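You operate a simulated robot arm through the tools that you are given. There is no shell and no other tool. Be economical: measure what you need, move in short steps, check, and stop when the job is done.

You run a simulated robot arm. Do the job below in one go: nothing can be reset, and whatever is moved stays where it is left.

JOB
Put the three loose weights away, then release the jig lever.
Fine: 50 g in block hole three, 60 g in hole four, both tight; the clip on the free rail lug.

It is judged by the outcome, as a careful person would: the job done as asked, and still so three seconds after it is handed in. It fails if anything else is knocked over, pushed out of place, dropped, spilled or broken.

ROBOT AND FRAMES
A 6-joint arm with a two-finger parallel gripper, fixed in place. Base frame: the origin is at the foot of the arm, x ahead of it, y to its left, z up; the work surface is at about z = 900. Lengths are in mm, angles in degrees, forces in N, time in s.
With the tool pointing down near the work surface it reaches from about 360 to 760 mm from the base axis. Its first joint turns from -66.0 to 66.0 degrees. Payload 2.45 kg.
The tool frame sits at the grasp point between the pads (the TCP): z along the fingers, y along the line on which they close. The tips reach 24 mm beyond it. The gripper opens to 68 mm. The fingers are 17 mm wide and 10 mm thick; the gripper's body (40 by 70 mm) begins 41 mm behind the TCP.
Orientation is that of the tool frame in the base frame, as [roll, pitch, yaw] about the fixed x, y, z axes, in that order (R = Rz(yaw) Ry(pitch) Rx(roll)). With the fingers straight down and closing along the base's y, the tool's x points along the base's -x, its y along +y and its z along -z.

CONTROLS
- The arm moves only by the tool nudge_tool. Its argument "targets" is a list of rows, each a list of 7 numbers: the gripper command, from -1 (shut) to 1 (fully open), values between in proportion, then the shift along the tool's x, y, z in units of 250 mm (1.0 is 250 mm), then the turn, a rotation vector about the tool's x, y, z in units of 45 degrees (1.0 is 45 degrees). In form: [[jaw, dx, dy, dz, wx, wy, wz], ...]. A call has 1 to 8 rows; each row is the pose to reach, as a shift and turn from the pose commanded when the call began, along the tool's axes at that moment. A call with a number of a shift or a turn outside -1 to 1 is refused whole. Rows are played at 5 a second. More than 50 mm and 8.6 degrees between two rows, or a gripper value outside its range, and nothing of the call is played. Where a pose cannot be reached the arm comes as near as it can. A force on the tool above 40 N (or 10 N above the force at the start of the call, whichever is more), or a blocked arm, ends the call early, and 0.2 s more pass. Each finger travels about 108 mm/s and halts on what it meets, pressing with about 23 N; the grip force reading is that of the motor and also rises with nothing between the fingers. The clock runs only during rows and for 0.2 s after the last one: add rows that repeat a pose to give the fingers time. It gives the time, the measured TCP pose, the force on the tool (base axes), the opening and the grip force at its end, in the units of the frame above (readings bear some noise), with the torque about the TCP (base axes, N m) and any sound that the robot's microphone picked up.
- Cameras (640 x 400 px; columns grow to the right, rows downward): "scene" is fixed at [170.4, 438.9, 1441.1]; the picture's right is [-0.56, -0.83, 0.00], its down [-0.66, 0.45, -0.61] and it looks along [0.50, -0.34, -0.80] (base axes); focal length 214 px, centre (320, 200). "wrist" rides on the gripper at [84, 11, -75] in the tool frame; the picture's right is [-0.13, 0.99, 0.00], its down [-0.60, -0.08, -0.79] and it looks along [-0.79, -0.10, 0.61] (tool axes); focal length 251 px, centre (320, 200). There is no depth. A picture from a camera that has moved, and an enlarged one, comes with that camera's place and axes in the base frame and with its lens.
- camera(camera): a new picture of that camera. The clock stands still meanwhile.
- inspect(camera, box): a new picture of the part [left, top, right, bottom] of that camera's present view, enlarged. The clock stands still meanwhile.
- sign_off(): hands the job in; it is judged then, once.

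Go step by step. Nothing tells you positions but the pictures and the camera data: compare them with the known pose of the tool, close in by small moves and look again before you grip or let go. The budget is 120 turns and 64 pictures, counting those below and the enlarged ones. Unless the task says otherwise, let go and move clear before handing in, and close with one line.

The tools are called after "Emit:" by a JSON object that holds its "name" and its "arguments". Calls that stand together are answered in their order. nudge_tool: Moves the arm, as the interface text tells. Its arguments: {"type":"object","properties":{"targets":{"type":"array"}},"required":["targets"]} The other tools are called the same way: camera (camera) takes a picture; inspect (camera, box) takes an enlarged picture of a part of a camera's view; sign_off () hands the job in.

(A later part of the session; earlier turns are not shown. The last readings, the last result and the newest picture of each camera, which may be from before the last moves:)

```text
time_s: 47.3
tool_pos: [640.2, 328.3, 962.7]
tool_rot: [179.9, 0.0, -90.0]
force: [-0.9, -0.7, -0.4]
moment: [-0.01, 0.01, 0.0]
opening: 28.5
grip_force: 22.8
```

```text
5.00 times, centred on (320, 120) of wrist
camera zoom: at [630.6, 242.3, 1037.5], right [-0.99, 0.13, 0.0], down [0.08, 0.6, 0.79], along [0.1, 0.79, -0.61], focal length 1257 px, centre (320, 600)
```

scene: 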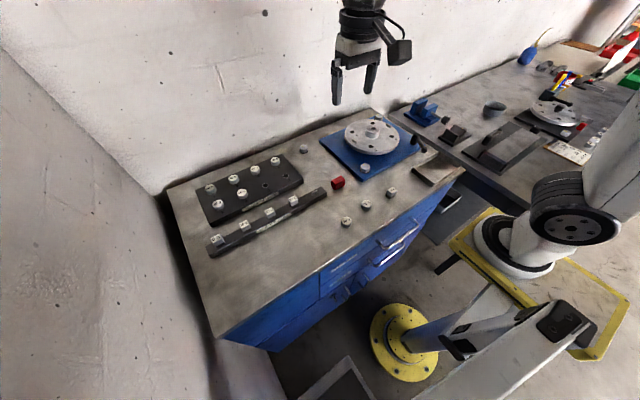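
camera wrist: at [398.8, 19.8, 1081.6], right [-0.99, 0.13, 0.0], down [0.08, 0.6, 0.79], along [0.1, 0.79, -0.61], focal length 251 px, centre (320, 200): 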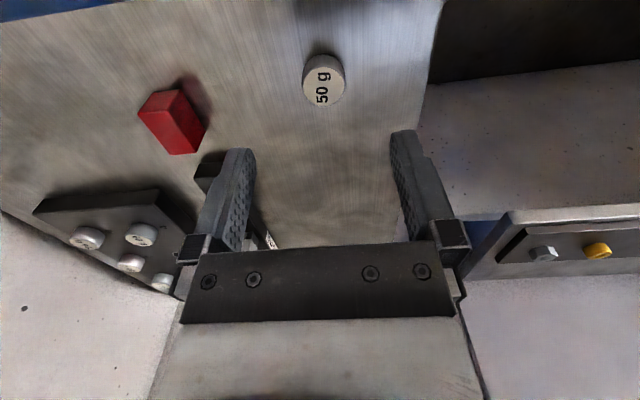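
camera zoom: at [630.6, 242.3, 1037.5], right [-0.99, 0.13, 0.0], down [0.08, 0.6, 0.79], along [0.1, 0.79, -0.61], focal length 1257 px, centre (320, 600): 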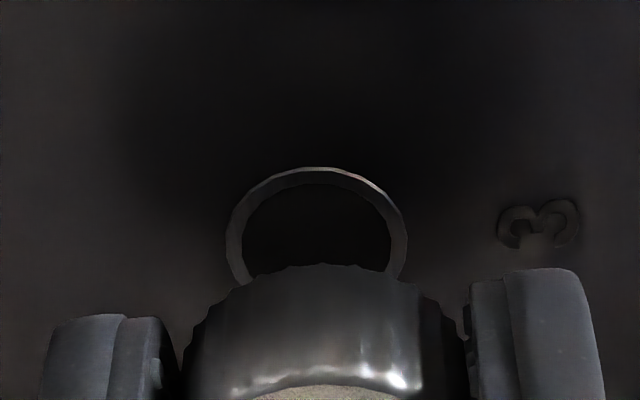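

The 50 g is held about 3.8 mm off the finger centre (toward +y). I'll offset for that, start the stud in the hole, then regrip centred before screwing.

Emit:
{"name": "nudge_tool", "arguments": {"targets": [[-1, 0.0106, -0.0018, 0, 0, 0, 0], [-1, 0.0106, -0.0018, 0.018, 0, 0, 0], [-1, 0.0106, -0.0018, 0.036, 0, 0, 0], [-1, 0.0106, -0.0018, 0.036, 0, 0, 0]]}}

Emit:
{"name": "nudge_tool", "arguments": {"targets": [[-1, 0, 0, 0.006, 0, 0, 0], [-1, 0, 0, 0.012, 0, 0, 0], [-1, 0, 0, 0.016, 0, 0, 0], [-1, 0, 0, 0.016, 0, 0, 0]]}}

```text
time_s: 48.3
tool_pos: [641.6, 326.7, 954.5]
tool_rot: [179.9, 0.0, -90.0]
force: [0.1, -0.2, -1.0]
moment: [0.04, 0.0, -0.02]
opening: 28.5
grip_force: 23.1
```

```text
time_s: 49.3
tool_pos: [640.5, 324.3, 952.6]
tool_rot: [179.8, 0.0, -90.0]
force: [-13.6, -12.1, 10.6]
moment: [-0.32, 0.28, 0.03]
opening: 28.7
grip_force: 22.9
```

It has touched the rim, with a push toward −x and −y. I'll ease that way.

Emit:
{"name": "nudge_tool", "arguments": {"targets": [[-1, 0.0025, 0.0026, -0.002, 0, 0, 0], [-1, 0.0048, 0.0052, -0.002, 0, 0, 0], [-1, 0.0048, 0.0052, 0, 0, 0, 0], [-1, 0.0048, 0.0052, 0, 0, 0, 0]]}}

```text
time_s: 50.3
tool_pos: [641.6, 324.3, 951.8]
tool_rot: [-179.9, 0.2, -90.0]
force: [6.4, 3.5, 4.2]
moment: [-0.03, -0.11, -0.02]
opening: 28.6
grip_force: 22.7
```

I overshot slightly, so I'll come back half a millimetre and press a bit lower.

Emit:
{"name": "nudge_tool", "arguments": {"targets": [[-1, -0.001, -0.0022, 0, 0, 0, 0], [-1, -0.001, -0.0022, 0.004, 0, 0, 0], [-1, -0.001, -0.0022, 0.004, 0, 0, 0]]}}

```text
time_s: 51.1
tool_pos: [640.3, 324.2, 951.7]
tool_rot: [-179.8, 0.2, -89.9]
force: [5.1, 4.6, 15.9]
moment: [0.12, -0.06, -0.05]
opening: 28.5
grip_force: 23.1
```

It's pressing on the thread start. I'll turn clockwise about the knob's own axis, allowing for the 3.8 mm offset.

Emit:
{"name": "nudge_tool", "arguments": {"targets": [[-1, -0.0013, 0.0008, 0, 0, 0, 0.1667], [-1, -0.0017, 0.0027, 0, 0, 0, 0.3333], [-1, -0.0024, 0.0046, 0, 0, 0, 0.5], [-1, -0.0032, 0.0064, 0, 0, 0, 0.6667], [-1, -0.0043, 0.0081, 0, 0, 0, 0.8333], [-1, -0.0057, 0.0095, 0, 0, 0, 1.0], [-1, -0.0057, 0.0095, 0, 0, 0, 1.0]]}}

Emit:
{"name": "nudge_tool", "arguments": {"targets": [[-1, 0.0, 0.002, 0, 0, 0, 0.1667], [-1, -0.0005, 0.0039, 0, 0, 0, 0.3333], [-1, -0.0012, 0.0058, 0, 0, 0, 0.5], [-1, -0.002, 0.0076, 0, 0, 0, 0.6667], [-1, -0.0031, 0.0093, 0, 0, 0, 0.8333], [-1, -0.0045, 0.0107, 0, 0, 0, 1.0], [-1, -0.0045, 0.0107, 0, 0, 0, 1.0]]}}

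```text
time_s: 52.7
tool_pos: [638.3, 325.0, 951.1]
tool_rot: [-180.0, 0.2, -135.1]
force: [14.9, -4.8, 11.9]
moment: [-0.06, -0.38, -0.06]
opening: 28.5
grip_force: 22.9
```

```text
time_s: 54.3
tool_pos: [636.9, 327.8, 950.0]
tool_rot: [179.9, 0.0, 179.8]
force: [16.7, -1.4, 6.5]
moment: [-0.01, -0.48, -0.01]
opening: 28.8
grip_force: 23.5
```

Vertical force is easing, as it did with hole 4. I'll relieve the +x side load and turn another 45° to secure the thread.

Emit:
{"name": "nudge_tool", "arguments": {"targets": [[-1, -0.006, 0.0, 0, 0, 0, 0], [-1, -0.006, 0.001, 0, 0, 0, 0.1667], [-1, -0.0065, 0.002, 0.001, 0, 0, 0.3333], [-1, -0.007, 0.003, 0.001, 0, 0, 0.5], [-1, -0.0075, 0.004, 0.001, 0, 0, 0.6667], [-1, -0.008, 0.005, 0.001, 0, 0, 0.8333], [-1, -0.0085, 0.006, 0.001, 0, 0, 1.0], [-1, -0.0085, 0.006, 0.001, 0, 0, 1.0]]}}

Emit:
{"name": "inspect", "arguments": {"camera": "wrist", "box": [240, 70, 400, 170]}}

```text
time_s: 56.1
tool_pos: [637.5, 329.7, 950.0]
tool_rot: [-179.9, -0.2, 135.0]
force: [-3.9, 14.8, -2.6]
moment: [0.42, 0.18, 0.02]
opening: 28.5
grip_force: 22.6
```

```text
4.00 times, centred on (320, 120) of wrist
camera zoom: at [587.5, 396.7, 1024.6], right [0.79, 0.61, 0.0], down [0.37, -0.48, 0.79], along [0.48, -0.63, -0.61], focal length 1006 px, centre (320, 520)
```

zoom: 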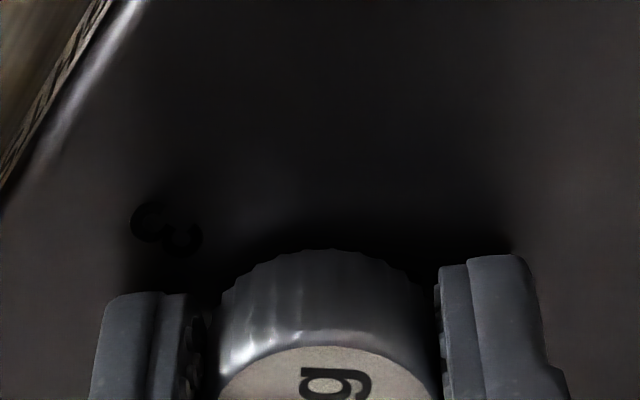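

The thread has caught, with a slight downward pull. I'll release, recentre on the knob and wind back before the main turn.

Emit:
{"name": "nudge_tool", "arguments": {"targets": [[0.2, 0, 0, 0, 0, 0, 0], [0.2, 0, 0, 0, 0, 0, 0], [0.2, -0.015, 0, -0.004, 0, 0, 0], [0.2, -0.015, 0, -0.004, 0, 0, 0]]}}

Emit:
{"name": "inspect", "arguments": {"camera": "wrist", "box": [240, 70, 400, 170]}}

```text
time_s: 57.1
tool_pos: [641.7, 326.0, 950.7]
tool_rot: [-180.0, -0.1, 135.1]
force: [0.0, -0.4, -0.1]
moment: [0.0, -0.02, -0.03]
opening: 40.8
grip_force: 0.0
```

```text
4.00 times, centred on (320, 120) of wrist
camera zoom: at [591.3, 392.6, 1025.9], right [0.79, 0.61, 0.0], down [0.37, -0.48, 0.79], along [0.48, -0.63, -0.61], focal length 1006 px, centre (320, 520)
```

zoom: 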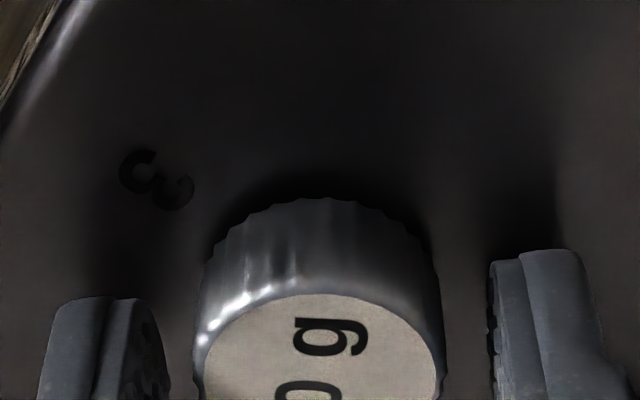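

It's nearly centred; I'll come back 1.4 mm and wind back counter-clockwise.

Emit:
{"name": "nudge_tool", "arguments": {"targets": [[0.2, 0.0055, 0, 0, 0, 0, -0.16], [0.2, 0.0055, 0, 0, 0, 0, -0.33], [0.2, 0.0055, 0, 0, 0, 0, -0.5], [0.2, 0.0055, 0, 0, 0, 0, -0.66], [0.2, 0.0055, 0, 0, 0, 0, -0.83], [0.2, 0.0055, 0, 0, 0, 0, -1]]}}

Emit:
{"name": "nudge_tool", "arguments": {"targets": [[0.2, 0, 0, 0, 0, 0, -0.16], [0.2, 0, 0, 0, 0, 0, -0.33], [0.2, 0, 0, 0, 0, 0, -0.5], [0.2, 0, 0, 0, 0, 0, -0.66], [0.2, 0, 0, 0, 0, 0, -0.83], [0.2, 0, 0, 0, 0, 0, -1]]}}

Emit:
{"name": "nudge_tool", "arguments": {"targets": [[0.2, 0, 0, 0, 0, 0, -0.16], [0.2, 0, 0, 0, 0, 0, -0.33], [0.2, 0, 0, 0, 0, 0, -0.5], [0.2, 0, 0, 0, 0, 0, -0.66], [0.2, 0, 0, 0, 0, 0, -0.83], [0.2, 0, 0, 0, 0, 0, -1]]}}

Emit:
{"name": "nudge_tool", "arguments": {"targets": [[0.2, 0, 0, 0, 0, 0, -0.16], [0.2, 0, 0, 0, 0, 0, -0.33], [0.2, 0, 0, 0, 0, 0, -0.5], [0.2, 0, 0, 0, 0, 0, -0.66], [0.2, 0, 0, 0, 0, 0, -0.83], [0.2, 0, 0, 0, 0, 0, -1]]}}

Emit:
{"name": "inspect", "arguments": {"camera": "wrist", "box": [240, 70, 400, 170]}}

```text
time_s: 58.5
tool_pos: [640.6, 327.9, 951.1]
tool_rot: [180.0, -0.1, -179.9]
force: [-0.4, 0.2, -0.4]
moment: [-0.02, 0.0, -0.01]
opening: 40.6
grip_force: 0.1
```

```text
time_s: 59.9
tool_pos: [641.1, 329.4, 952.1]
tool_rot: [179.9, -0.2, -134.8]
force: [0.3, -1.2, -0.8]
moment: [-0.02, 0.0, 0.01]
opening: 40.9
grip_force: 0.0
```

```text
time_s: 61.3
tool_pos: [641.8, 329.0, 950.8]
tool_rot: [180.0, 0.0, -89.8]
force: [-0.4, 0.5, 0.2]
moment: [0.0, -0.02, 0.01]
opening: 40.7
grip_force: 0.1
```

```text
time_s: 62.7
tool_pos: [642.0, 328.1, 951.4]
tool_rot: [-179.9, 0.1, -44.8]
force: [0.2, -0.2, 0.1]
moment: [0.0, 0.02, 0.03]
opening: 40.6
grip_force: 0.1
```

```text
4.00 times, centred on (320, 120) of wrist
camera zoom: at [693.5, 259.8, 1026.1], right [-0.79, -0.61, 0.0], down [-0.37, 0.48, 0.79], along [-0.49, 0.63, -0.61], focal length 1006 px, centre (320, 520)
```

zoom: 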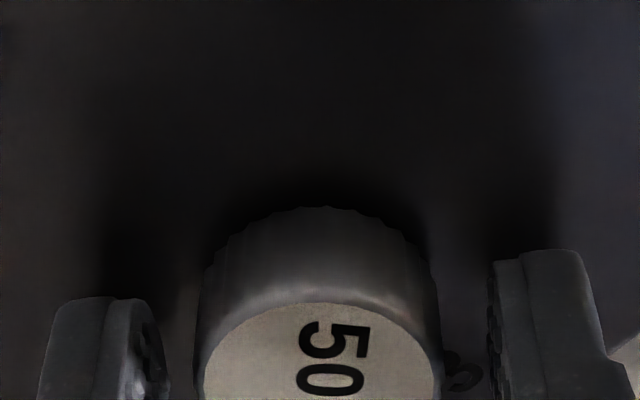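

It's centred. I'll wind 30° more, lower 3 mm, grip, then turn clockwise.

Emit:
{"name": "nudge_tool", "arguments": {"targets": [[0.2, 0, 0, 0, 0, 0, -0.16], [0.2, 0, 0, 0, 0, 0, -0.33], [0.2, 0, 0, 0.004, 0, 0, -0.5], [0.2, 0, 0, 0.008, 0, 0, -0.66], [0.2, 0, 0, 0.011, 0, 0, -0.66], [-1, 0, 0, 0.011, 0, 0, -0.66], [-1, 0, 0, 0.011, 0, 0, -0.66], [-1, 0, 0, 0.011, 0, 0, -0.66]]}}

Emit:
{"name": "nudge_tool", "arguments": {"targets": [[-1, 0, 0, 0, 0, 0, 0.16], [-1, 0, 0, 0.0, 0, 0, 0.33], [-1, 0, 0, 0.001, 0, 0, 0.5], [-1, 0, 0, 0.001, 0, 0, 0.66], [-1, 0, 0, 0.001, 0, 0, 0.83], [-1, 0, 0, 0.001, 0, 0, 1.0], [-1, 0, 0, 0.001, 0, 0, 1.0]]}}

```text
time_s: 64.5
tool_pos: [639.5, 328.2, 946.9]
tool_rot: [-180.0, 0.1, -15.3]
force: [-1.7, -0.8, 0.3]
moment: [-0.03, 0.05, 0.02]
opening: 28.8
grip_force: 23.3
```

```text
time_s: 66.1
tool_pos: [640.1, 328.3, 949.4]
tool_rot: [179.8, 0.1, -60.4]
force: [7.0, 7.6, -13.4]
moment: [0.15, -0.07, 0.01]
opening: 28.9
grip_force: 23.3
```

The thread pulls down firmly, and my tips are near the block surface. I'll release, trim, rise 2 mm and regrip, leaving room to follow it down.

Emit:
{"name": "nudge_tool", "arguments": {"targets": [[0.0, 0, 0, 0, 0, 0, 0], [0.0, -0.001, -0.002, -0.008, 0, 0, 0], [0.0, -0.001, -0.002, -0.008, 0, 0, 0], [-1, -0.001, -0.002, -0.008, 0, 0, 0], [-1, -0.001, -0.002, -0.008, 0, 0, 0], [-1, -0.001, -0.002, -0.008, 0, 0, 0]]}}

Emit:
{"name": "nudge_tool", "arguments": {"targets": [[-1, 0, 0, 0, 0, 0, 0.16], [-1, 0, 0, 0.001, 0, 0, 0.33], [-1, 0, 0, 0.002, 0, 0, 0.5], [-1, 0, 0, 0.002, 0, 0, 0.66], [-1, 0, 0, 0.003, 0, 0, 0.83], [-1, 0, 0, 0.003, 0, 0, 1.0], [-1, 0, 0, 0.003, 0, 0, 1.0]]}}

```text
time_s: 67.5
tool_pos: [639.9, 327.5, 950.7]
tool_rot: [180.0, 0.0, -60.3]
force: [1.2, -0.4, 0.9]
moment: [0.01, -0.01, -0.04]
opening: 28.6
grip_force: 23.2
```

```text
time_s: 69.1
tool_pos: [641.2, 328.7, 949.9]
tool_rot: [179.9, 0.0, -105.3]
force: [-15.5, -9.2, 15.2]
moment: [-0.2, 0.2, -0.03]
opening: 28.5
grip_force: 22.7
```

The side loads are unclear, so I'll trim and turn another 45° without pressing.

Emit:
{"name": "nudge_tool", "arguments": {"targets": [[-1, 0.004, 0.004, 0, 0, 0, 0], [-1, 0.004, 0.004, 0, 0, 0, 0.16], [-1, 0.004, 0.004, 0, 0, 0, 0.33], [-1, 0.004, 0.004, 0, 0, 0, 0.5], [-1, 0.004, 0.004, 0, 0, 0, 0.66], [-1, 0.004, 0.004, 0, 0, 0, 0.83], [-1, 0.004, 0.004, 0, 0, 0, 1.0], [-1, 0.004, 0.004, 0, 0, 0, 1.0]]}}

Emit:
{"name": "inspect", "arguments": {"camera": "wrist", "box": [240, 70, 400, 170]}}

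```text
time_s: 70.9
tool_pos: [640.6, 328.2, 950.1]
tool_rot: [-180.0, 0.0, -150.5]
force: [18.9, 0.0, -0.6]
moment: [0.02, -0.5, 0.0]
opening: 28.1
grip_force: 23.0
```

```text
4.00 times, centred on (320, 120) of wrist
camera zoom: at [562.5, 294.4, 1024.1], right [-0.38, 0.93, 0.0], down [0.56, 0.23, 0.79], along [0.73, 0.3, -0.61], focal length 1006 px, centre (320, 520)
```

zoom: 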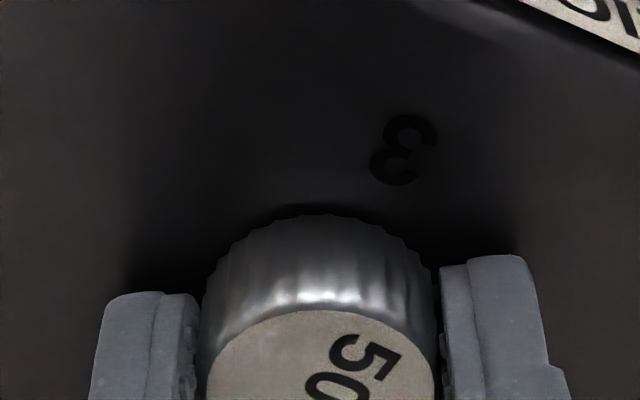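

The knob is turning with the fingers and working down. I'll continue with small trims.

Emit:
{"name": "nudge_tool", "arguments": {"targets": [[-1, -0.003, -0.0015, 0, 0, 0, 0], [-1, -0.003, -0.0015, 0.001, 0, 0, 0.16], [-1, -0.003, -0.0015, 0.001, 0, 0, 0.33], [-1, -0.003, -0.0015, 0.002, 0, 0, 0.5], [-1, -0.003, -0.0015, 0.002, 0, 0, 0.66], [-1, -0.003, -0.0015, 0.002, 0, 0, 0.83], [-1, -0.003, -0.0015, 0.003, 0, 0, 1.0], [-1, -0.003, -0.0015, 0.003, 0, 0, 1.0]]}}

```text
time_s: 72.7
tool_pos: [641.1, 326.5, 948.1]
tool_rot: [179.9, -0.2, 164.7]
force: [-2.3, -0.9, -0.3]
moment: [-0.02, 0.07, 0.06]
opening: 28.5
grip_force: 23.5
```

The forces are balanced and it follows well, so I'll continue.

Emit:
{"name": "nudge_tool", "arguments": {"targets": [[-1, 0, 0, 0.0, 0, 0, 0.16], [-1, 0, 0, 0.001, 0, 0, 0.33], [-1, 0, 0, 0.001, 0, 0, 0.5], [-1, 0, 0, 0.002, 0, 0, 0.66], [-1, 0, 0, 0.002, 0, 0, 0.83], [-1, 0, 0, 0.002, 0, 0, 1.0], [-1, 0, 0, 0.002, 0, 0, 1.0]]}}

Emit:
{"name": "nudge_tool", "arguments": {"targets": [[-1, 0, 0, 0.0, 0, 0, 0.16], [-1, 0, 0, 0.0, 0, 0, 0.33], [-1, 0, 0, 0.001, 0, 0, 0.5], [-1, 0, 0, 0.001, 0, 0, 0.66], [-1, 0, 0, 0.001, 0, 0, 0.83], [-1, 0, 0, 0.001, 0, 0, 1.0], [-1, 0, 0, 0.001, 0, 0, 1.0]]}}

```text
time_s: 74.3
tool_pos: [641.3, 328.1, 949.4]
tool_rot: [-179.9, 0.0, 119.6]
force: [1.8, 3.1, 2.7]
moment: [0.06, -0.04, 0.03]
opening: 28.6
grip_force: 23.3
```

```text
time_s: 75.9
tool_pos: [640.2, 329.3, 949.1]
tool_rot: [-179.9, 0.0, 74.5]
force: [1.5, 0.2, 3.6]
moment: [0.01, -0.06, 0.06]
opening: 28.4
grip_force: 23.3
```

It isn't tight yet. I'll turn 30° more to stay short of the joint limit, then look.

Emit:
{"name": "nudge_tool", "arguments": {"targets": [[-1, 0, 0, 0.0, 0, 0, 0.16], [-1, 0, 0, 0.0, 0, 0, 0.33], [-1, 0, 0, 0.0, 0, 0, 0.5], [-1, 0, 0, 0.0, 0, 0, 0.66], [-1, 0, 0, 0.0, 0, 0, 0.66]]}}

Emit:
{"name": "inspect", "arguments": {"camera": "wrist", "box": [240, 70, 400, 170]}}

```text
time_s: 77.1
tool_pos: [641.1, 328.2, 948.6]
tool_rot: [-179.9, 0.0, 44.9]
force: [1.7, -0.7, 6.3]
moment: [-0.16, -0.12, 0.28]
opening: 28.6
grip_force: 22.9
```

```text
4.00 times, centred on (320, 120) of wrist
camera zoom: at [709.2, 378.3, 1022.6], right [0.61, -0.79, 0.0], down [-0.48, -0.37, 0.79], along [-0.63, -0.48, -0.61], focal length 1006 px, centre (320, 520)
```

zoom: 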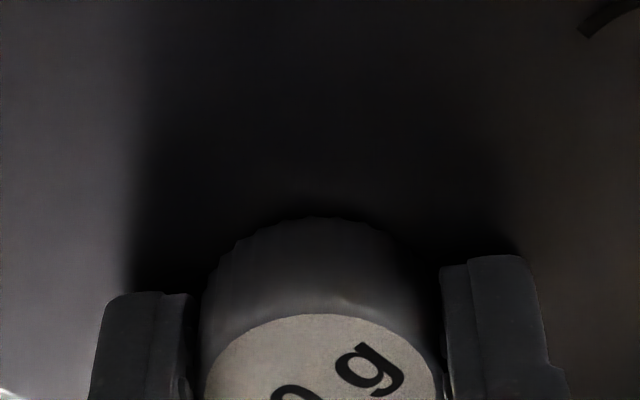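

The torque rose to 0.28 N m, so it's seating. I'll release, wind back 90°, regrip and finish tightening.

Emit:
{"name": "nudge_tool", "arguments": {"targets": [[0.1, 0, 0, 0, 0, 0, 0], [0.1, 0, 0, -0.004, 0, 0, -0.16], [0.1, 0, 0, -0.004, 0, 0, -0.33], [0.1, 0, 0, -0.004, 0, 0, -0.5], [0.1, 0, 0, -0.004, 0, 0, -0.66], [0.1, 0, 0, -0.004, 0, 0, -0.83], [0.1, 0, 0, -0.004, 0, 0, -1]]}}

Emit:
{"name": "nudge_tool", "arguments": {"targets": [[0.1, 0, 0, 0, 0, 0, -0.18], [0.1, 0, 0, 0, 0, 0, -0.36], [0.1, 0, 0, 0, 0, 0, -0.54], [0.1, 0, 0, 0, 0, 0, -0.72], [0.1, 0, 0, 0.002, 0, 0, -0.9], [-1, 0, 0, 0.002, 0, 0, -0.9], [-1, 0, 0, 0.002, 0, 0, -0.9], [-1, 0, 0, 0.002, 0, 0, -0.9]]}}

Emit:
{"name": "nudge_tool", "arguments": {"targets": [[-1, 0, 0, 0, 0, 0, 0.16], [-1, 0, 0, 0.0, 0, 0, 0.33], [-1, 0, 0, 0, 0, 0, 0.5], [-1, 0, 0, 0, 0, 0, 0.66], [-1, 0, 0, 0, 0, 0, 0.83], [-1, 0, 0, 0, 0, 0, 1.0], [-1, 0, 0, 0, 0, 0, 1.0]]}}

```text
time_s: 78.7
tool_pos: [639.6, 328.9, 950.2]
tool_rot: [-179.8, 0.1, 90.1]
force: [0.6, -0.8, -0.4]
moment: [-0.01, -0.02, 0.0]
opening: 37.3
grip_force: 0.0
```

```text
time_s: 80.5
tool_pos: [640.0, 329.1, 948.3]
tool_rot: [179.9, -0.1, 130.5]
force: [6.9, 4.5, 0.1]
moment: [0.05, -0.12, 0.02]
opening: 28.4
grip_force: 22.9
```

```text
time_s: 82.1
tool_pos: [640.4, 327.1, 949.9]
tool_rot: [-179.9, 0.0, 85.3]
force: [9.4, 1.5, 0.3]
moment: [0.05, -0.33, 0.1]
opening: 28.7
grip_force: 23.2
```

I'll keep turning.

Emit:
{"name": "nudge_tool", "arguments": {"targets": [[-1, 0, 0.001, 0, 0, 0, 0.16], [-1, 0, 0.002, 0.0, 0, 0, 0.33], [-1, 0, 0.002, 0, 0, 0, 0.5], [-1, 0, 0.002, 0, 0, 0, 0.66], [-1, 0, 0.002, 0, 0, 0, 0.83], [-1, 0, 0.002, 0, 0, 0, 0.95], [-1, 0, 0.002, 0, 0, 0, 0.95]]}}

Emit:
{"name": "inspect", "arguments": {"camera": "wrist", "box": [240, 70, 400, 170]}}

```text
time_s: 83.7
tool_pos: [641.2, 328.7, 947.0]
tool_rot: [-179.8, 0.0, 42.5]
force: [-0.5, 2.3, 6.5]
moment: [-0.07, -0.06, 0.19]
opening: 28.6
grip_force: 23.0
```

```text
4.00 times, centred on (320, 120) of wrist
camera zoom: at [711.6, 375.9, 1022.6], right [0.58, -0.82, 0.0], down [-0.5, -0.35, 0.79], along [-0.65, -0.46, -0.61], focal length 1006 px, centre (320, 520)
```

zoom: 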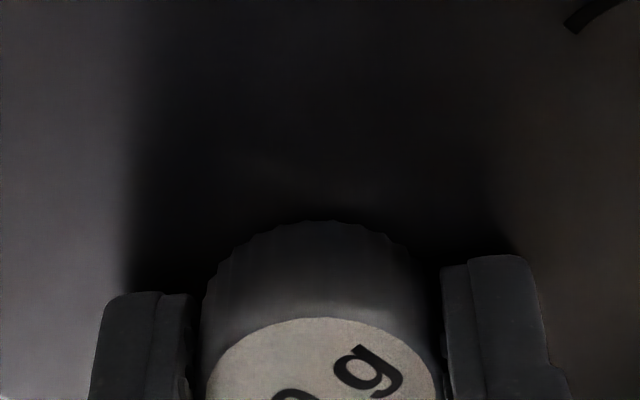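

The knob seems not to have turned on the last stroke, so I need to see whether it's fully seated. I'll release, rise and compare it with the 60 g.

Emit:
{"name": "nudge_tool", "arguments": {"targets": [[0.3, 0, 0, 0, 0, 0, 0], [0.3, 0, 0, 0, 0, 0, -0.1], [0.3, 0, 0, -0.16, 0, 0, -0.25], [0.3, 0, 0, -0.32, 0, 0, -0.4], [0.3, 0, 0, -0.4, 0, 0, -0.55], [0.3, 0, 0, -0.4, 0, 0, -0.55]]}}

Emit:
{"name": "inspect", "arguments": {"camera": "scene", "box": [235, 140, 305, 190]}}

Emit:
{"name": "camera", "arguments": {"camera": "wrist"}}

```text
time_s: 85.1
tool_pos: [639.4, 326.7, 1047.3]
tool_rot: [-179.9, 0.0, 67.6]
force: [-0.5, -0.2, 0.0]
moment: [0.01, 0.01, 0.03]
opening: 44.4
grip_force: 0.1
```

```text
8.00 times, centred on (270, 165) of scene
camera zoom: at [170.4, 438.9, 1441.1], right [-0.56, -0.83, 0.0], down [-0.66, 0.45, -0.61], along [0.5, -0.34, -0.8], focal length 1716 px, centre (720, 480)
```

zoom: 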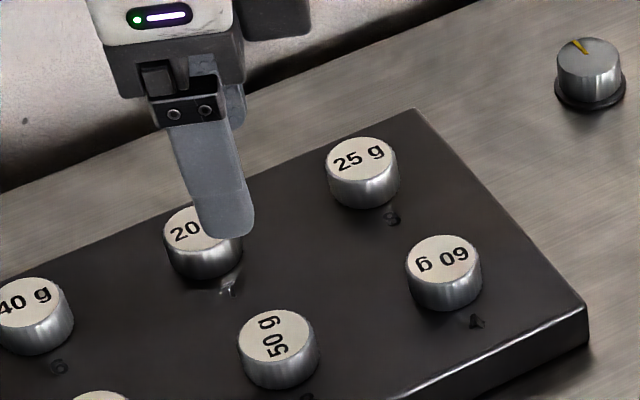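

```text
21 pictures are left
camera wrist: at [683.9, 399.0, 1122.2], right [0.87, -0.5, 0.0], down [-0.3, -0.53, 0.79], along [-0.4, -0.69, -0.61], focal length 251 px, centre (320, 200)
```

wrist: 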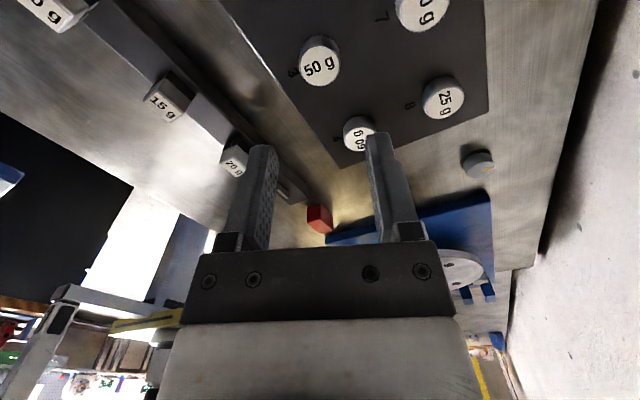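

I'll compare the side heights more closely from the wrist view.

Emit:
{"name": "inspect", "arguments": {"camera": "wrist", "box": [280, 10, 480, 160]}}

```text
2.67 times, centred on (380, 85) of wrist
camera zoom: at [683.9, 399.0, 1122.2], right [0.87, -0.5, 0.0], down [-0.3, -0.53, 0.79], along [-0.4, -0.69, -0.61], focal length 670 px, centre (160, 507)
```

zoom: 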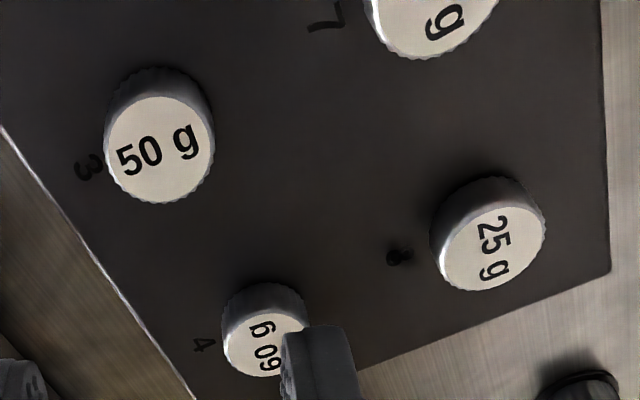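

The views can't settle it, so I'll measure top heights by touch. I'll press the closed fingertips gently on the 50 g, then on the 60 g.

Emit:
{"name": "nudge_tool", "arguments": {"targets": [[-1, 0, 0, 0.1, 0, 0, 0], [-1, 0, 0, 0.2, 0, 0, 0], [-1, 0, 0, 0.308, 0, 0, 0], [-1, 0, 0, 0.308, 0, 0, 0]]}}

Emit:
{"name": "nudge_tool", "arguments": {"targets": [[-1, 0, 0, 0.004, 0, 0, 0], [-1, 0, 0, 0.008, 0, 0, 0], [-1, 0, 0, 0.012, 0, 0, 0], [-1, 0, 0, 0.012, 0, 0, 0]]}}

```text
time_s: 86.1
tool_pos: [640.2, 326.6, 969.8]
tool_rot: [-179.9, 0.1, 67.6]
force: [-0.3, 0.4, -0.1]
moment: [-0.01, 0.0, 0.0]
opening: 0.0
grip_force: 23.0
```

```text
time_s: 87.1
tool_pos: [640.9, 327.8, 969.1]
tool_rot: [-179.9, 0.0, 67.6]
force: [0.1, 0.6, -0.4]
moment: [0.05, 0.0, 0.01]
opening: 0.0
grip_force: 23.2
```

There's no contact at 967 yet, so I'll creep on.

Emit:
{"name": "nudge_tool", "arguments": {"targets": [[-1, 0, 0, 0.003, 0, 0, 0], [-1, 0, 0, 0.006, 0, 0, 0], [-1, 0, 0, 0.008, 0, 0, 0], [-1, 0, 0, 0.008, 0, 0, 0]]}}

```text
time_s: 88.1
tool_pos: [641.4, 327.6, 967.0]
tool_rot: [-179.9, -0.1, 67.4]
force: [0.1, -0.3, -0.1]
moment: [-0.02, 0.05, 0.0]
opening: 0.0
grip_force: 23.1
```

Emit:
{"name": "nudge_tool", "arguments": {"targets": [[-1, 0, 0, 0.003, 0, 0, 0], [-1, 0, 0, 0.006, 0, 0, 0], [-1, 0, 0, 0.008, 0, 0, 0], [-1, 0, 0, 0.008, 0, 0, 0]]}}

```text
time_s: 89.1
tool_pos: [641.0, 327.6, 965.4]
tool_rot: [-179.9, 0.0, 67.4]
force: [0.0, -0.2, 0.3]
moment: [-0.04, -0.02, -0.01]
opening: 0.1
grip_force: 22.8
```

There's still no contact, so I'll continue.

Emit:
{"name": "nudge_tool", "arguments": {"targets": [[-1, 0, 0, 0.003, 0, 0, 0], [-1, 0, 0, 0.006, 0, 0, 0], [-1, 0, 0, 0.008, 0, 0, 0], [-1, 0, 0, 0.008, 0, 0, 0]]}}

```text
time_s: 90.1
tool_pos: [642.0, 328.5, 964.4]
tool_rot: [180.0, -0.1, 67.5]
force: [-3.7, -3.8, 13.5]
moment: [-0.07, 0.12, 0.02]
opening: 0.0
grip_force: 22.6
```

Contact comes at commanded z≈961.2 (13.5 N). Now I'll make the same touch on the 60 g.

Emit:
{"name": "nudge_tool", "arguments": {"targets": [[-1, 0, 0, -0.08, 0, 0, 0], [-1, -0.137, 0.058, -0.08, 0, 0, 0], [-1, -0.273, 0.115, -0.08, 0, 0, 0], [-1, -0.273, 0.115, -0.03, 0, 0, 0], [-1, -0.273, 0.115, -0.008, 0, 0, 0], [-1, -0.273, 0.115, -0.008, 0, 0, 0]]}}

Emit:
{"name": "nudge_tool", "arguments": {"targets": [[-1, 0, 0, 0.004, 0, 0, 0], [-1, 0, 0, 0.008, 0, 0, 0], [-1, 0, 0, 0.008, 0, 0, 0]]}}

```text
time_s: 91.5
tool_pos: [641.1, 253.8, 965.6]
tool_rot: [-179.9, 0.0, 67.5]
force: [0.3, -0.7, -0.7]
moment: [0.01, -0.01, 0.03]
opening: 0.0
grip_force: 23.0
```

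```text
time_s: 92.3
tool_pos: [642.6, 254.1, 964.1]
tool_rot: [-179.9, 0.0, 67.5]
force: [-4.5, -0.4, 9.2]
moment: [0.0, 0.13, -0.05]
opening: 0.0
grip_force: 23.0
```

Both tops are at the same height to within 0.4 mm, so both are seated. Next is the clip: I'll rise and move above it, turning back to yaw 180.

Emit:
{"name": "nudge_tool", "arguments": {"targets": [[-1, 0, 0, -0.1, 0, 0, 0], [0, 0, 0, -0.2, 0, 0, -0.14], [1, -0.127, -0.052, -0.2, 0, 0, -0.28], [1, -0.254, -0.104, -0.2, 0, 0, -0.43], [1, -0.381, -0.157, -0.2, 0, 0, -0.57], [1, -0.508, -0.209, -0.2, 0, 0, -0.71], [1, -0.634, -0.261, -0.2, 0, 0, -0.86], [1, -0.634, -0.261, -0.2, 0, 0, -1]]}}

Emit:
{"name": "nudge_tool", "arguments": {"targets": [[1, -0.038, -0.09, 0, 0, 0, -0.15], [1, -0.075, -0.18, 0, 0, 0, -0.3], [1, -0.113, -0.27, 0, 0, 0, -0.45], [1, -0.151, -0.36, 0, 0, 0, -0.6], [1, -0.19, -0.45, 0, 0, 0, -0.75], [1, -0.227, -0.54, 0, 0, 0, -0.88], [1, -0.264, -0.633, 0, 0, 0, -1], [1, -0.264, -0.633, 0, 0, 0, -1]]}}

Emit:
{"name": "camera", "arguments": {"camera": "wrist"}}

```text
time_s: 94.1
tool_pos: [521.9, 132.2, 1012.4]
tool_rot: [-179.9, 0.1, 112.6]
force: [0.3, 0.1, 0.3]
moment: [-0.02, 0.0, -0.01]
opening: 68.1
grip_force: 0.0
```

```text
time_s: 95.9
tool_pos: [398.8, 11.8, 1012.6]
tool_rot: [180.0, -0.1, 157.6]
force: [0.7, -0.1, 0.0]
moment: [0.05, 0.01, -0.01]
opening: 67.9
grip_force: 0.0
```

```text
19 pictures are left
camera wrist: at [326.0, 52.7, 1086.4], right [0.5, 0.87, 0.0], down [0.53, -0.3, 0.79], along [0.69, -0.39, -0.61], focal length 251 px, centre (320, 200)
```

wrist: 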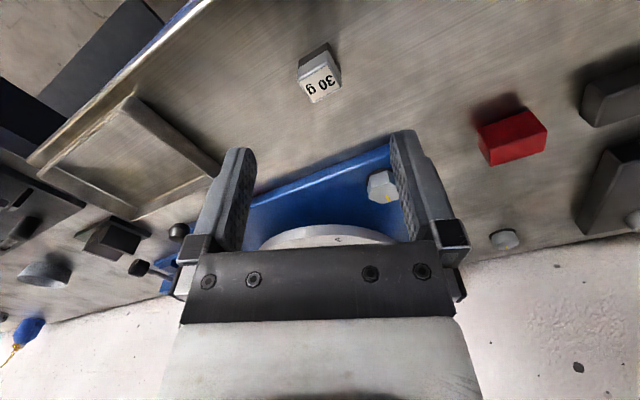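

Emit:
{"name": "inspect", "arguments": {"camera": "wrist", "box": [280, 30, 360, 110]}}

```text
5.00 times, centred on (320, 70) of wrist
camera zoom: at [326.0, 52.7, 1086.4], right [0.5, 0.87, 0.0], down [0.53, -0.3, 0.79], along [0.69, -0.39, -0.61], focal length 1257 px, centre (320, 850)
```

zoom: 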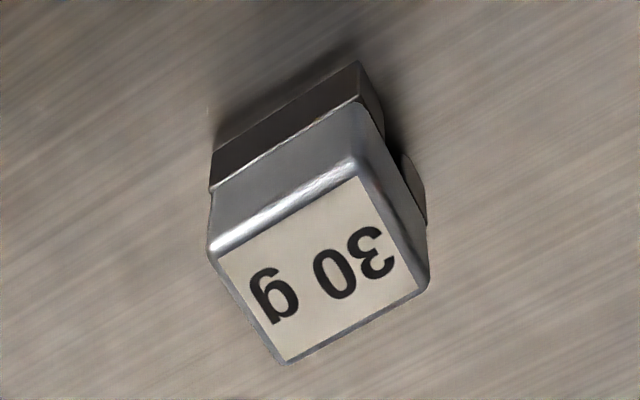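

The clip stands squarely: it's 21.5 × 18 × 27 mm, its slot runs along base y, and its text faces the same way as the mounted ones. I'll turn to yaw 180, centre over it and lower partway.

Emit:
{"name": "nudge_tool", "arguments": {"targets": [[1, 0.009, 0.001, 0.06, 0, 0, -0.13], [1, 0.009, 0.001, 0.12, 0, 0, -0.26], [1, 0.009, 0.001, 0.18, 0, 0, -0.38], [1, 0.009, 0.001, 0.22, 0, 0, -0.5], [1, 0.009, 0.001, 0.22, 0, 0, -0.5]]}}

Emit:
{"name": "inspect", "arguments": {"camera": "wrist", "box": [220, 80, 420, 205]}}

```text
time_s: 97.1
tool_pos: [399.3, 12.4, 957.0]
tool_rot: [180.0, -0.1, -179.8]
force: [-0.6, 1.0, -0.6]
moment: [0.0, 0.05, -0.02]
opening: 68.1
grip_force: 0.1
```

```text
3.20 times, centred on (320, 142) of wrist
camera zoom: at [314.6, 21.8, 1031.8], right [0.13, 0.99, 0.0], down [0.61, -0.08, 0.79], along [0.79, -0.1, -0.61], focal length 805 px, centre (320, 384)
```

zoom: 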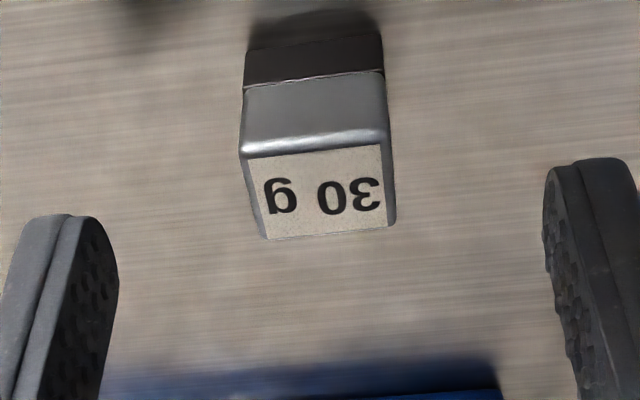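

It's aligned, with the clip about 1.5 mm nearer. I'll lower to the body, clear of the legs, grip and lift.

Emit:
{"name": "nudge_tool", "arguments": {"targets": [[1, 0.006, 0, 0.04, 0, 0, 0], [1, 0.006, 0, 0.08, 0, 0, 0], [1, 0.006, 0, 0.08, 0, 0, 0], [-1, 0.006, 0, 0.08, 0, 0, 0], [-1, 0.006, 0, 0.08, 0, 0, 0], [-1, 0.006, 0, 0.08, 0, 0, 0], [-1, 0.006, 0, -0.02, 0, 0, 0], [-1, 0.006, 0, -0.2, 0, 0, 0]]}}

Emit:
{"name": "inspect", "arguments": {"camera": "wrist", "box": [220, 80, 420, 205]}}

```text
time_s: 98.9
tool_pos: [400.5, 13.1, 1010.3]
tool_rot: [-180.0, -0.2, -180.0]
force: [0.1, 0.0, 0.0]
moment: [0.0, 0.0, 0.01]
opening: 22.7
grip_force: 22.8
```

```text
3.20 times, centred on (320, 142) of wrist
camera zoom: at [317.0, 22.5, 1084.7], right [0.13, 0.99, 0.0], down [0.61, -0.08, 0.79], along [0.78, -0.1, -0.61], focal length 805 px, centre (320, 384)
```

zoom: 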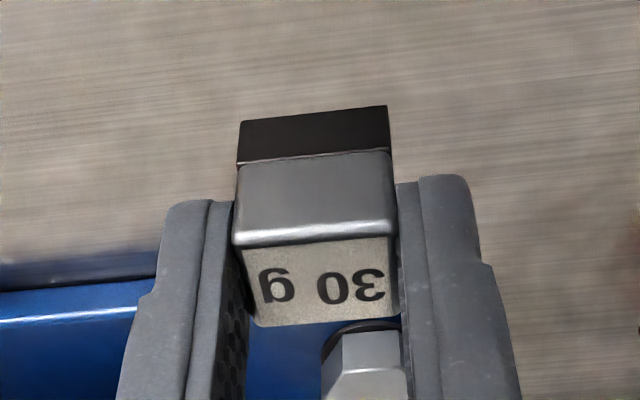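

The clip is held squarely. I'll carry it over the free lug, estimated near (529, 216).

Emit:
{"name": "nudge_tool", "arguments": {"targets": [[-1, 0, 0.05, -0.08, 0, 0, 0], [-1, -0.074, 0.18, -0.08, 0, 0, 0], [-1, -0.148, 0.3, -0.08, 0, 0, 0], [-1, -0.222, 0.42, -0.08, 0, 0, 0], [-1, -0.296, 0.55, -0.08, 0, 0, 0], [-1, -0.37, 0.67, -0.06, 0, 0, 0], [-1, -0.444, 0.76, -0.03, 0, 0, 0], [-1, -0.518, 0.813, 0, 0, 0, 0]]}}

Emit:
{"name": "camera", "arguments": {"camera": "wrist"}}

Emit:
{"name": "inspect", "arguments": {"camera": "scene", "box": [270, 160, 340, 210]}}

```text
time_s: 100.7
tool_pos: [527.3, 215.5, 1008.9]
tool_rot: [180.0, -0.1, 179.9]
force: [0.1, 0.7, -0.1]
moment: [-0.02, 0.02, 0.01]
opening: 22.8
grip_force: 23.2
```

```text
15 pictures are left
camera wrist: at [444.0, 225.4, 1082.6], right [0.13, 0.99, 0.0], down [0.61, -0.08, 0.79], along [0.79, -0.1, -0.61], focal length 251 px, centre (320, 200)
```

wrist: 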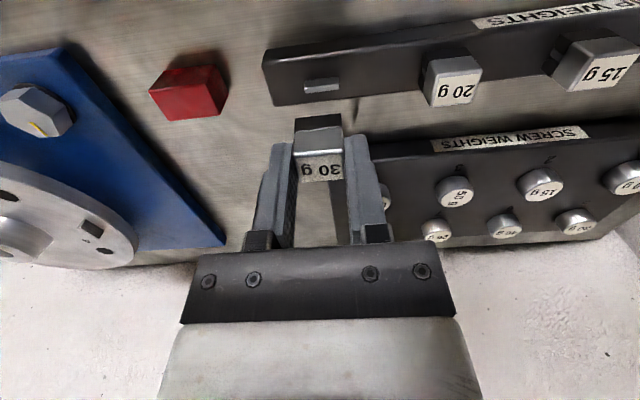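

```text
8.00 times, centred on (305, 185) of scene
camera zoom: at [170.4, 438.9, 1441.1], right [-0.56, -0.83, 0.0], down [-0.66, 0.45, -0.61], along [0.5, -0.34, -0.8], focal length 1716 px, centre (440, 320)
```

zoom: 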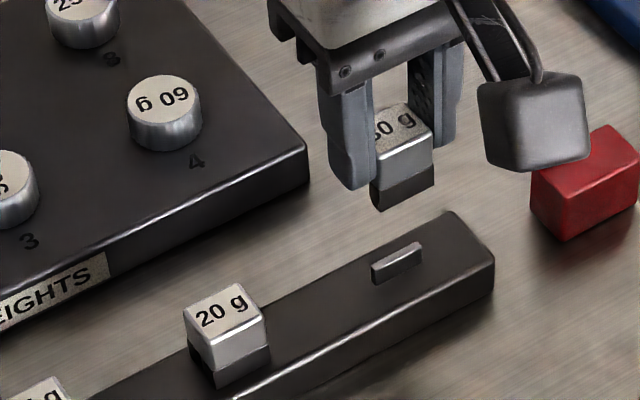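

The lug top is near z≈928, around (525, 217). I'll shift there and turn −45° to fix x independent of height.

Emit:
{"name": "nudge_tool", "arguments": {"targets": [[-1, 0.01, 0.004, 0.04, 0, 0, -0.16], [-1, 0.01, 0.004, 0.04, 0, 0, -0.33], [-1, 0.01, 0.004, 0.04, 0, 0, -0.5], [-1, 0.01, 0.004, 0.04, 0, 0, -0.66], [-1, 0.01, 0.004, 0.04, 0, 0, -0.83], [-1, 0.01, 0.004, 0.04, 0, 0, -1], [-1, 0.01, 0.004, 0.04, 0, 0, -1]]}}

Emit:
{"name": "inspect", "arguments": {"camera": "wrist", "box": [260, 60, 380, 135]}}

```text
time_s: 102.3
tool_pos: [523.3, 214.7, 998.2]
tool_rot: [179.9, -0.1, -134.8]
force: [0.2, 0.2, -0.2]
moment: [0.0, 0.02, -0.01]
opening: 22.7
grip_force: 23.0
```

```text
5.33 times, centred on (320, 98) of wrist
camera zoom: at [457.4, 162.6, 1072.6], right [-0.61, 0.79, 0.0], down [0.48, 0.37, 0.79], along [0.63, 0.48, -0.61], focal length 1341 px, centre (320, 747)
```

zoom: 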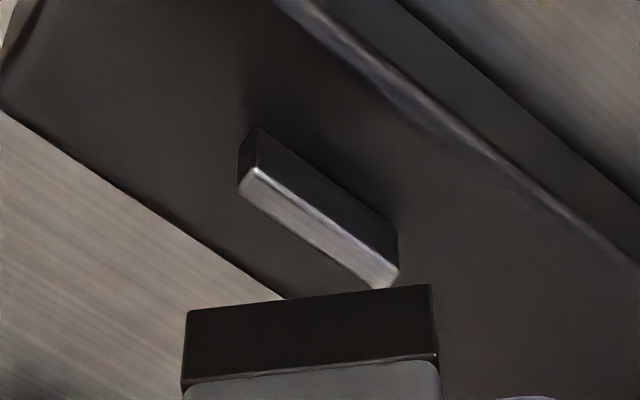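

The TCP is on the lug centre within about 0.3 mm, and the lug top is at z≈933. I'll turn back to yaw 180 and lower to just above the lug.

Emit:
{"name": "nudge_tool", "arguments": {"targets": [[-1, 0, 0, 0, 0, 0, 0.16], [-1, 0, 0, 0, 0, 0, 0.33], [-1, 0, 0, 0.0, 0, 0, 0.5], [-1, 0, 0, 0, 0, 0, 0.66], [-1, 0, 0, 0.03, 0, 0, 0.83], [-1, 0, 0, 0.06, 0, 0, 1], [-1, 0, 0, 0.09, 0, 0, 1], [-1, 0, 0, 0.09, 0, 0, 1]]}}

Emit:
{"name": "inspect", "arguments": {"camera": "wrist", "box": [260, 60, 380, 135]}}

Emit:
{"name": "inspect", "arguments": {"camera": "scene", "box": [270, 160, 340, 210]}}

```text
time_s: 104.1
tool_pos: [522.8, 217.7, 975.0]
tool_rot: [179.9, -0.2, 180.0]
force: [-0.5, -0.4, 0.2]
moment: [-0.01, -0.02, 0.0]
opening: 22.7
grip_force: 23.3
```

```text
5.33 times, centred on (320, 98) of wrist
camera zoom: at [440.3, 226.0, 1049.8], right [0.13, 0.99, 0.0], down [0.61, -0.08, 0.79], along [0.79, -0.1, -0.61], focal length 1341 px, centre (320, 747)
```

zoom: 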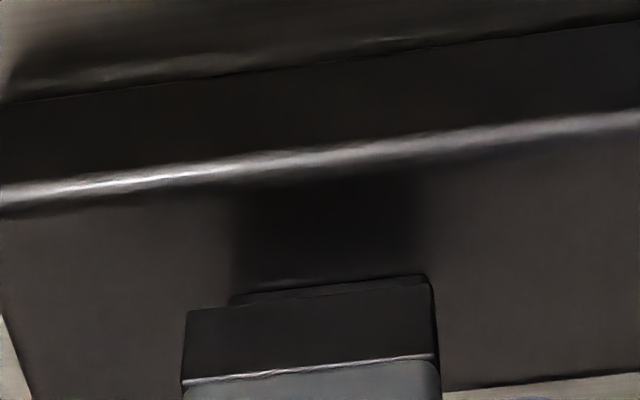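

```text
8.00 times, centred on (305, 185) of scene
camera zoom: at [170.4, 438.9, 1441.1], right [-0.56, -0.83, 0.0], down [-0.66, 0.45, -0.61], along [0.5, -0.34, -0.8], focal length 1716 px, centre (440, 320)
```

zoom: 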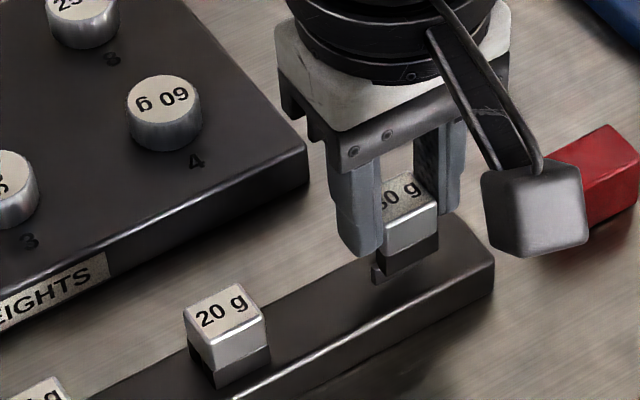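

I'm close: the lug seems about 0.8 mm further in x and 0.9 mm in y. I'll trim and creep down to feel the entry.

Emit:
{"name": "nudge_tool", "arguments": {"targets": [[-1, -0.0032, 0.0036, 0.01, 0, 0, 0], [-1, -0.0032, 0.0036, 0.02, 0, 0, 0], [-1, -0.0032, 0.0036, 0.026, 0, 0, 0], [-1, -0.0032, 0.0036, 0.032, 0, 0, 0], [-1, -0.0032, 0.0036, 0.032, 0, 0, 0]]}}

Emit:
{"name": "inspect", "arguments": {"camera": "scene", "box": [285, 165, 335, 205]}}

```text
time_s: 105.3
tool_pos: [525.4, 217.7, 966.7]
tool_rot: [179.9, -0.1, -179.9]
force: [0.0, -0.7, -0.3]
moment: [0.02, -0.03, 0.01]
opening: 22.4
grip_force: 23.3
```

```text
10.00 times, centred on (310, 185) of scene
camera zoom: at [170.4, 438.9, 1441.1], right [-0.56, -0.83, 0.0], down [-0.66, 0.45, -0.61], along [0.5, -0.34, -0.8], focal length 2145 px, centre (420, 350)
```

zoom: 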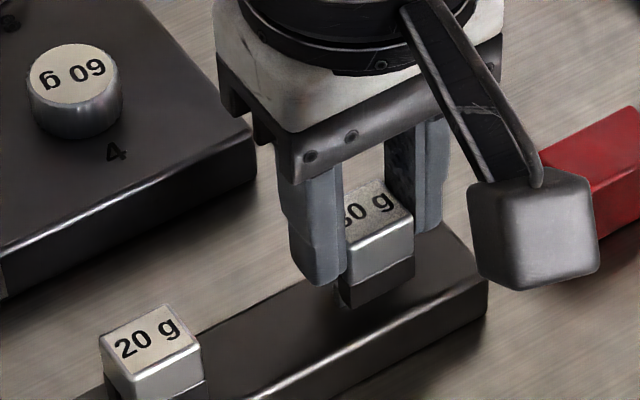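

There's no contact at 969 yet. I'll creep further.

Emit:
{"name": "nudge_tool", "arguments": {"targets": [[-1, 0, 0, 0.004, 0, 0, 0], [-1, 0, 0, 0.008, 0, 0, 0], [-1, 0, 0, 0.012, 0, 0, 0], [-1, 0, 0, 0.012, 0, 0, 0]]}}

```text
time_s: 106.3
tool_pos: [525.5, 217.0, 964.0]
tool_rot: [-180.0, -0.1, 180.0]
force: [-0.7, -0.1, 0.0]
moment: [-0.01, 0.11, 0.01]
opening: 22.7
grip_force: 23.3
```

Emit:
{"name": "nudge_tool", "arguments": {"targets": [[-1, 0, 0, 0.003, 0, 0, 0], [-1, 0, 0, 0.006, 0, 0, 0], [-1, 0, 0, 0.008, 0, 0, 0], [-1, 0, 0, 0.008, 0, 0, 0]]}}

```text
time_s: 107.3
tool_pos: [524.0, 217.7, 962.8]
tool_rot: [180.0, -0.2, 180.0]
force: [0.1, 0.1, 0.1]
moment: [-0.02, -0.01, -0.01]
opening: 22.8
grip_force: 22.9
```

The legs should now be below the lug top with no force. I'll look before pressing.

Emit:
{"name": "inspect", "arguments": {"camera": "wrist", "box": [240, 60, 400, 160]}}

Emit:
{"name": "inspect", "arguments": {"camera": "scene", "box": [285, 165, 335, 205]}}

```text
4.00 times, centred on (320, 110) of wrist
camera zoom: at [441.2, 226.6, 1037.5], right [0.13, 0.99, 0.0], down [0.61, -0.08, 0.79], along [0.79, -0.1, -0.61], focal length 1006 px, centre (320, 560)
```

zoom: 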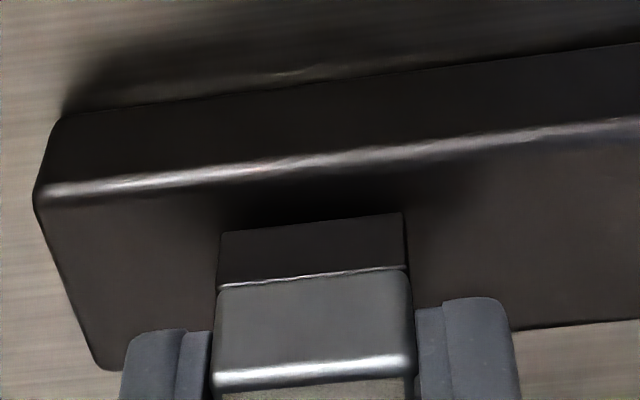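

```text
10.00 times, centred on (310, 185) of scene
camera zoom: at [170.4, 438.9, 1441.1], right [-0.56, -0.83, 0.0], down [-0.66, 0.45, -0.61], along [0.5, -0.34, -0.8], focal length 2145 px, centre (420, 350)
```

zoom: 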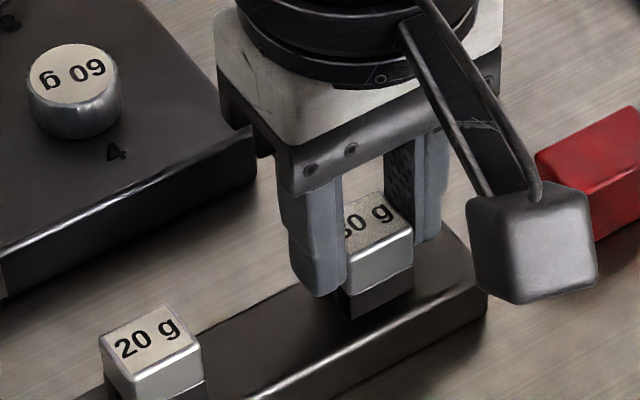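

It's still a few mm above the rail and lined up. I'll continue down gently.

Emit:
{"name": "nudge_tool", "arguments": {"targets": [[-1, 0, 0, 0.004, 0, 0, 0], [-1, 0, 0, 0.008, 0, 0, 0], [-1, 0, 0, 0.012, 0, 0, 0], [-1, 0, 0, 0.012, 0, 0, 0]]}}

```text
time_s: 108.3
tool_pos: [522.7, 217.5, 958.9]
tool_rot: [-180.0, -0.1, -179.9]
force: [-0.1, -1.3, 5.8]
moment: [-0.1, -0.05, 0.02]
opening: 22.8
grip_force: 23.1
```

First contact is 5.8 N at 961. I'll press a little more and listen for a snap.

Emit:
{"name": "nudge_tool", "arguments": {"targets": [[-1, 0, 0, 0.003, 0, 0, 0], [-1, 0, 0, 0.006, 0, 0, 0], [-1, 0, 0, 0.006, 0, 0, 0]]}}

```text
time_s: 109.1
tool_pos: [525.1, 216.3, 959.3]
tool_rot: [179.9, 0.0, 180.0]
force: [-4.8, -0.5, 20.7]
moment: [-0.04, 0.1, 0.02]
opening: 22.9
grip_force: 23.0
```

There's a slight −x push. I'll trim 0.5 mm that way and press further.

Emit:
{"name": "nudge_tool", "arguments": {"targets": [[-1, 0.002, 0, 0, 0, 0, 0], [-1, 0.002, 0, 0.003, 0, 0, 0], [-1, 0.002, 0, 0.005, 0, 0, 0], [-1, 0.002, 0, 0.005, 0, 0, 0]]}}

Emit:
{"name": "inspect", "arguments": {"camera": "wrist", "box": [240, 60, 400, 160]}}

```text
time_s: 110.1
tool_pos: [523.6, 217.8, 957.6]
tool_rot: [179.9, 0.1, 180.0]
force: [3.0, 0.4, 21.0]
moment: [0.03, -0.12, 0.01]
opening: 22.8
grip_force: 22.9
```

```text
4.00 times, centred on (320, 110) of wrist
camera zoom: at [441.1, 227.0, 1032.0], right [0.13, 0.99, 0.0], down [0.6, -0.08, 0.79], along [0.79, -0.1, -0.61], focal length 1006 px, centre (320, 560)
```

zoom: 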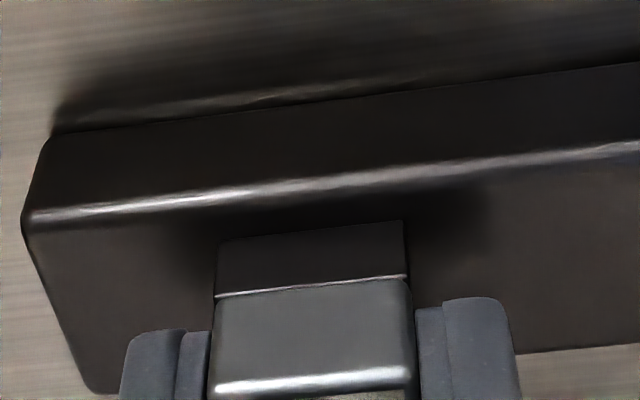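

The clip is laterally captured (the side force flips with 0.5 mm), but the grip slips at about 21 N. I'll release, rise, close the fingers and push it down from the top.

Emit:
{"name": "nudge_tool", "arguments": {"targets": [[-0.1, 0, 0, -0.004, 0, 0, 0], [-0.1, 0, 0, -0.004, 0, 0, 0], [-0.1, 0, 0, -0.06, 0, 0, 0], [-0.1, 0, 0, -0.11, 0, 0, 0], [-1, 0, 0, -0.11, 0, 0, 0], [-1, 0, 0, -0.11, 0, 0, 0]]}}

Emit:
{"name": "inspect", "arguments": {"camera": "scene", "box": [285, 165, 335, 205]}}

```text
time_s: 111.5
tool_pos: [524.7, 218.7, 985.1]
tool_rot: [180.0, -0.1, -179.9]
force: [0.7, -0.7, 0.0]
moment: [-0.01, -0.01, 0.01]
opening: 0.0
grip_force: 23.1
```

```text
10.00 times, centred on (310, 185) of scene
camera zoom: at [170.4, 438.9, 1441.1], right [-0.56, -0.83, 0.0], down [-0.66, 0.45, -0.61], along [0.5, -0.34, -0.8], focal length 2145 px, centre (420, 350)
```

zoom: 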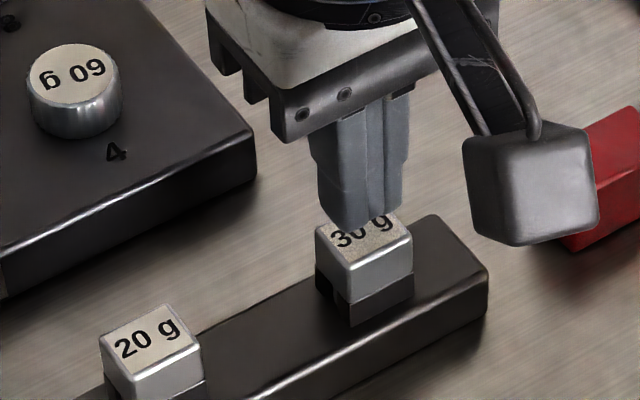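

The clip stands upright over the lug. I'll press down on its top.

Emit:
{"name": "nudge_tool", "arguments": {"targets": [[-1, 0, 0, 0.02, 0, 0, 0], [-1, 0, 0, 0.032, 0, 0, 0], [-1, 0, 0, 0.04, 0, 0, 0], [-1, 0, 0, 0.046, 0, 0, 0], [-1, 0, 0, 0.046, 0, 0, 0]]}}

```text
time_s: 112.7
tool_pos: [522.8, 218.2, 974.7]
tool_rot: [-180.0, 0.0, -180.0]
force: [-4.2, -1.1, 9.0]
moment: [-0.03, 0.1, 0.01]
opening: 0.0
grip_force: 23.2
```

Emit:
{"name": "nudge_tool", "arguments": {"targets": [[-1, 0, 0, 0.004, 0, 0, 0], [-1, 0, 0, 0.007, 0, 0, 0], [-1, 0, 0, 0.01, 0, 0, 0], [-1, 0, 0, 0.01, 0, 0, 0]]}}

```text
time_s: 113.3
tool_pos: [524.9, 217.4, 974.6]
tool_rot: [180.0, 0.0, -180.0]
force: [-6.0, -2.8, 11.0]
moment: [-0.07, 0.12, -0.01]
opening: 0.0
grip_force: 23.1
stopped in row 3: the force on the tool passed its limit at 43 N (the readings are from after the stop); the commanded pose is now the measured one
```

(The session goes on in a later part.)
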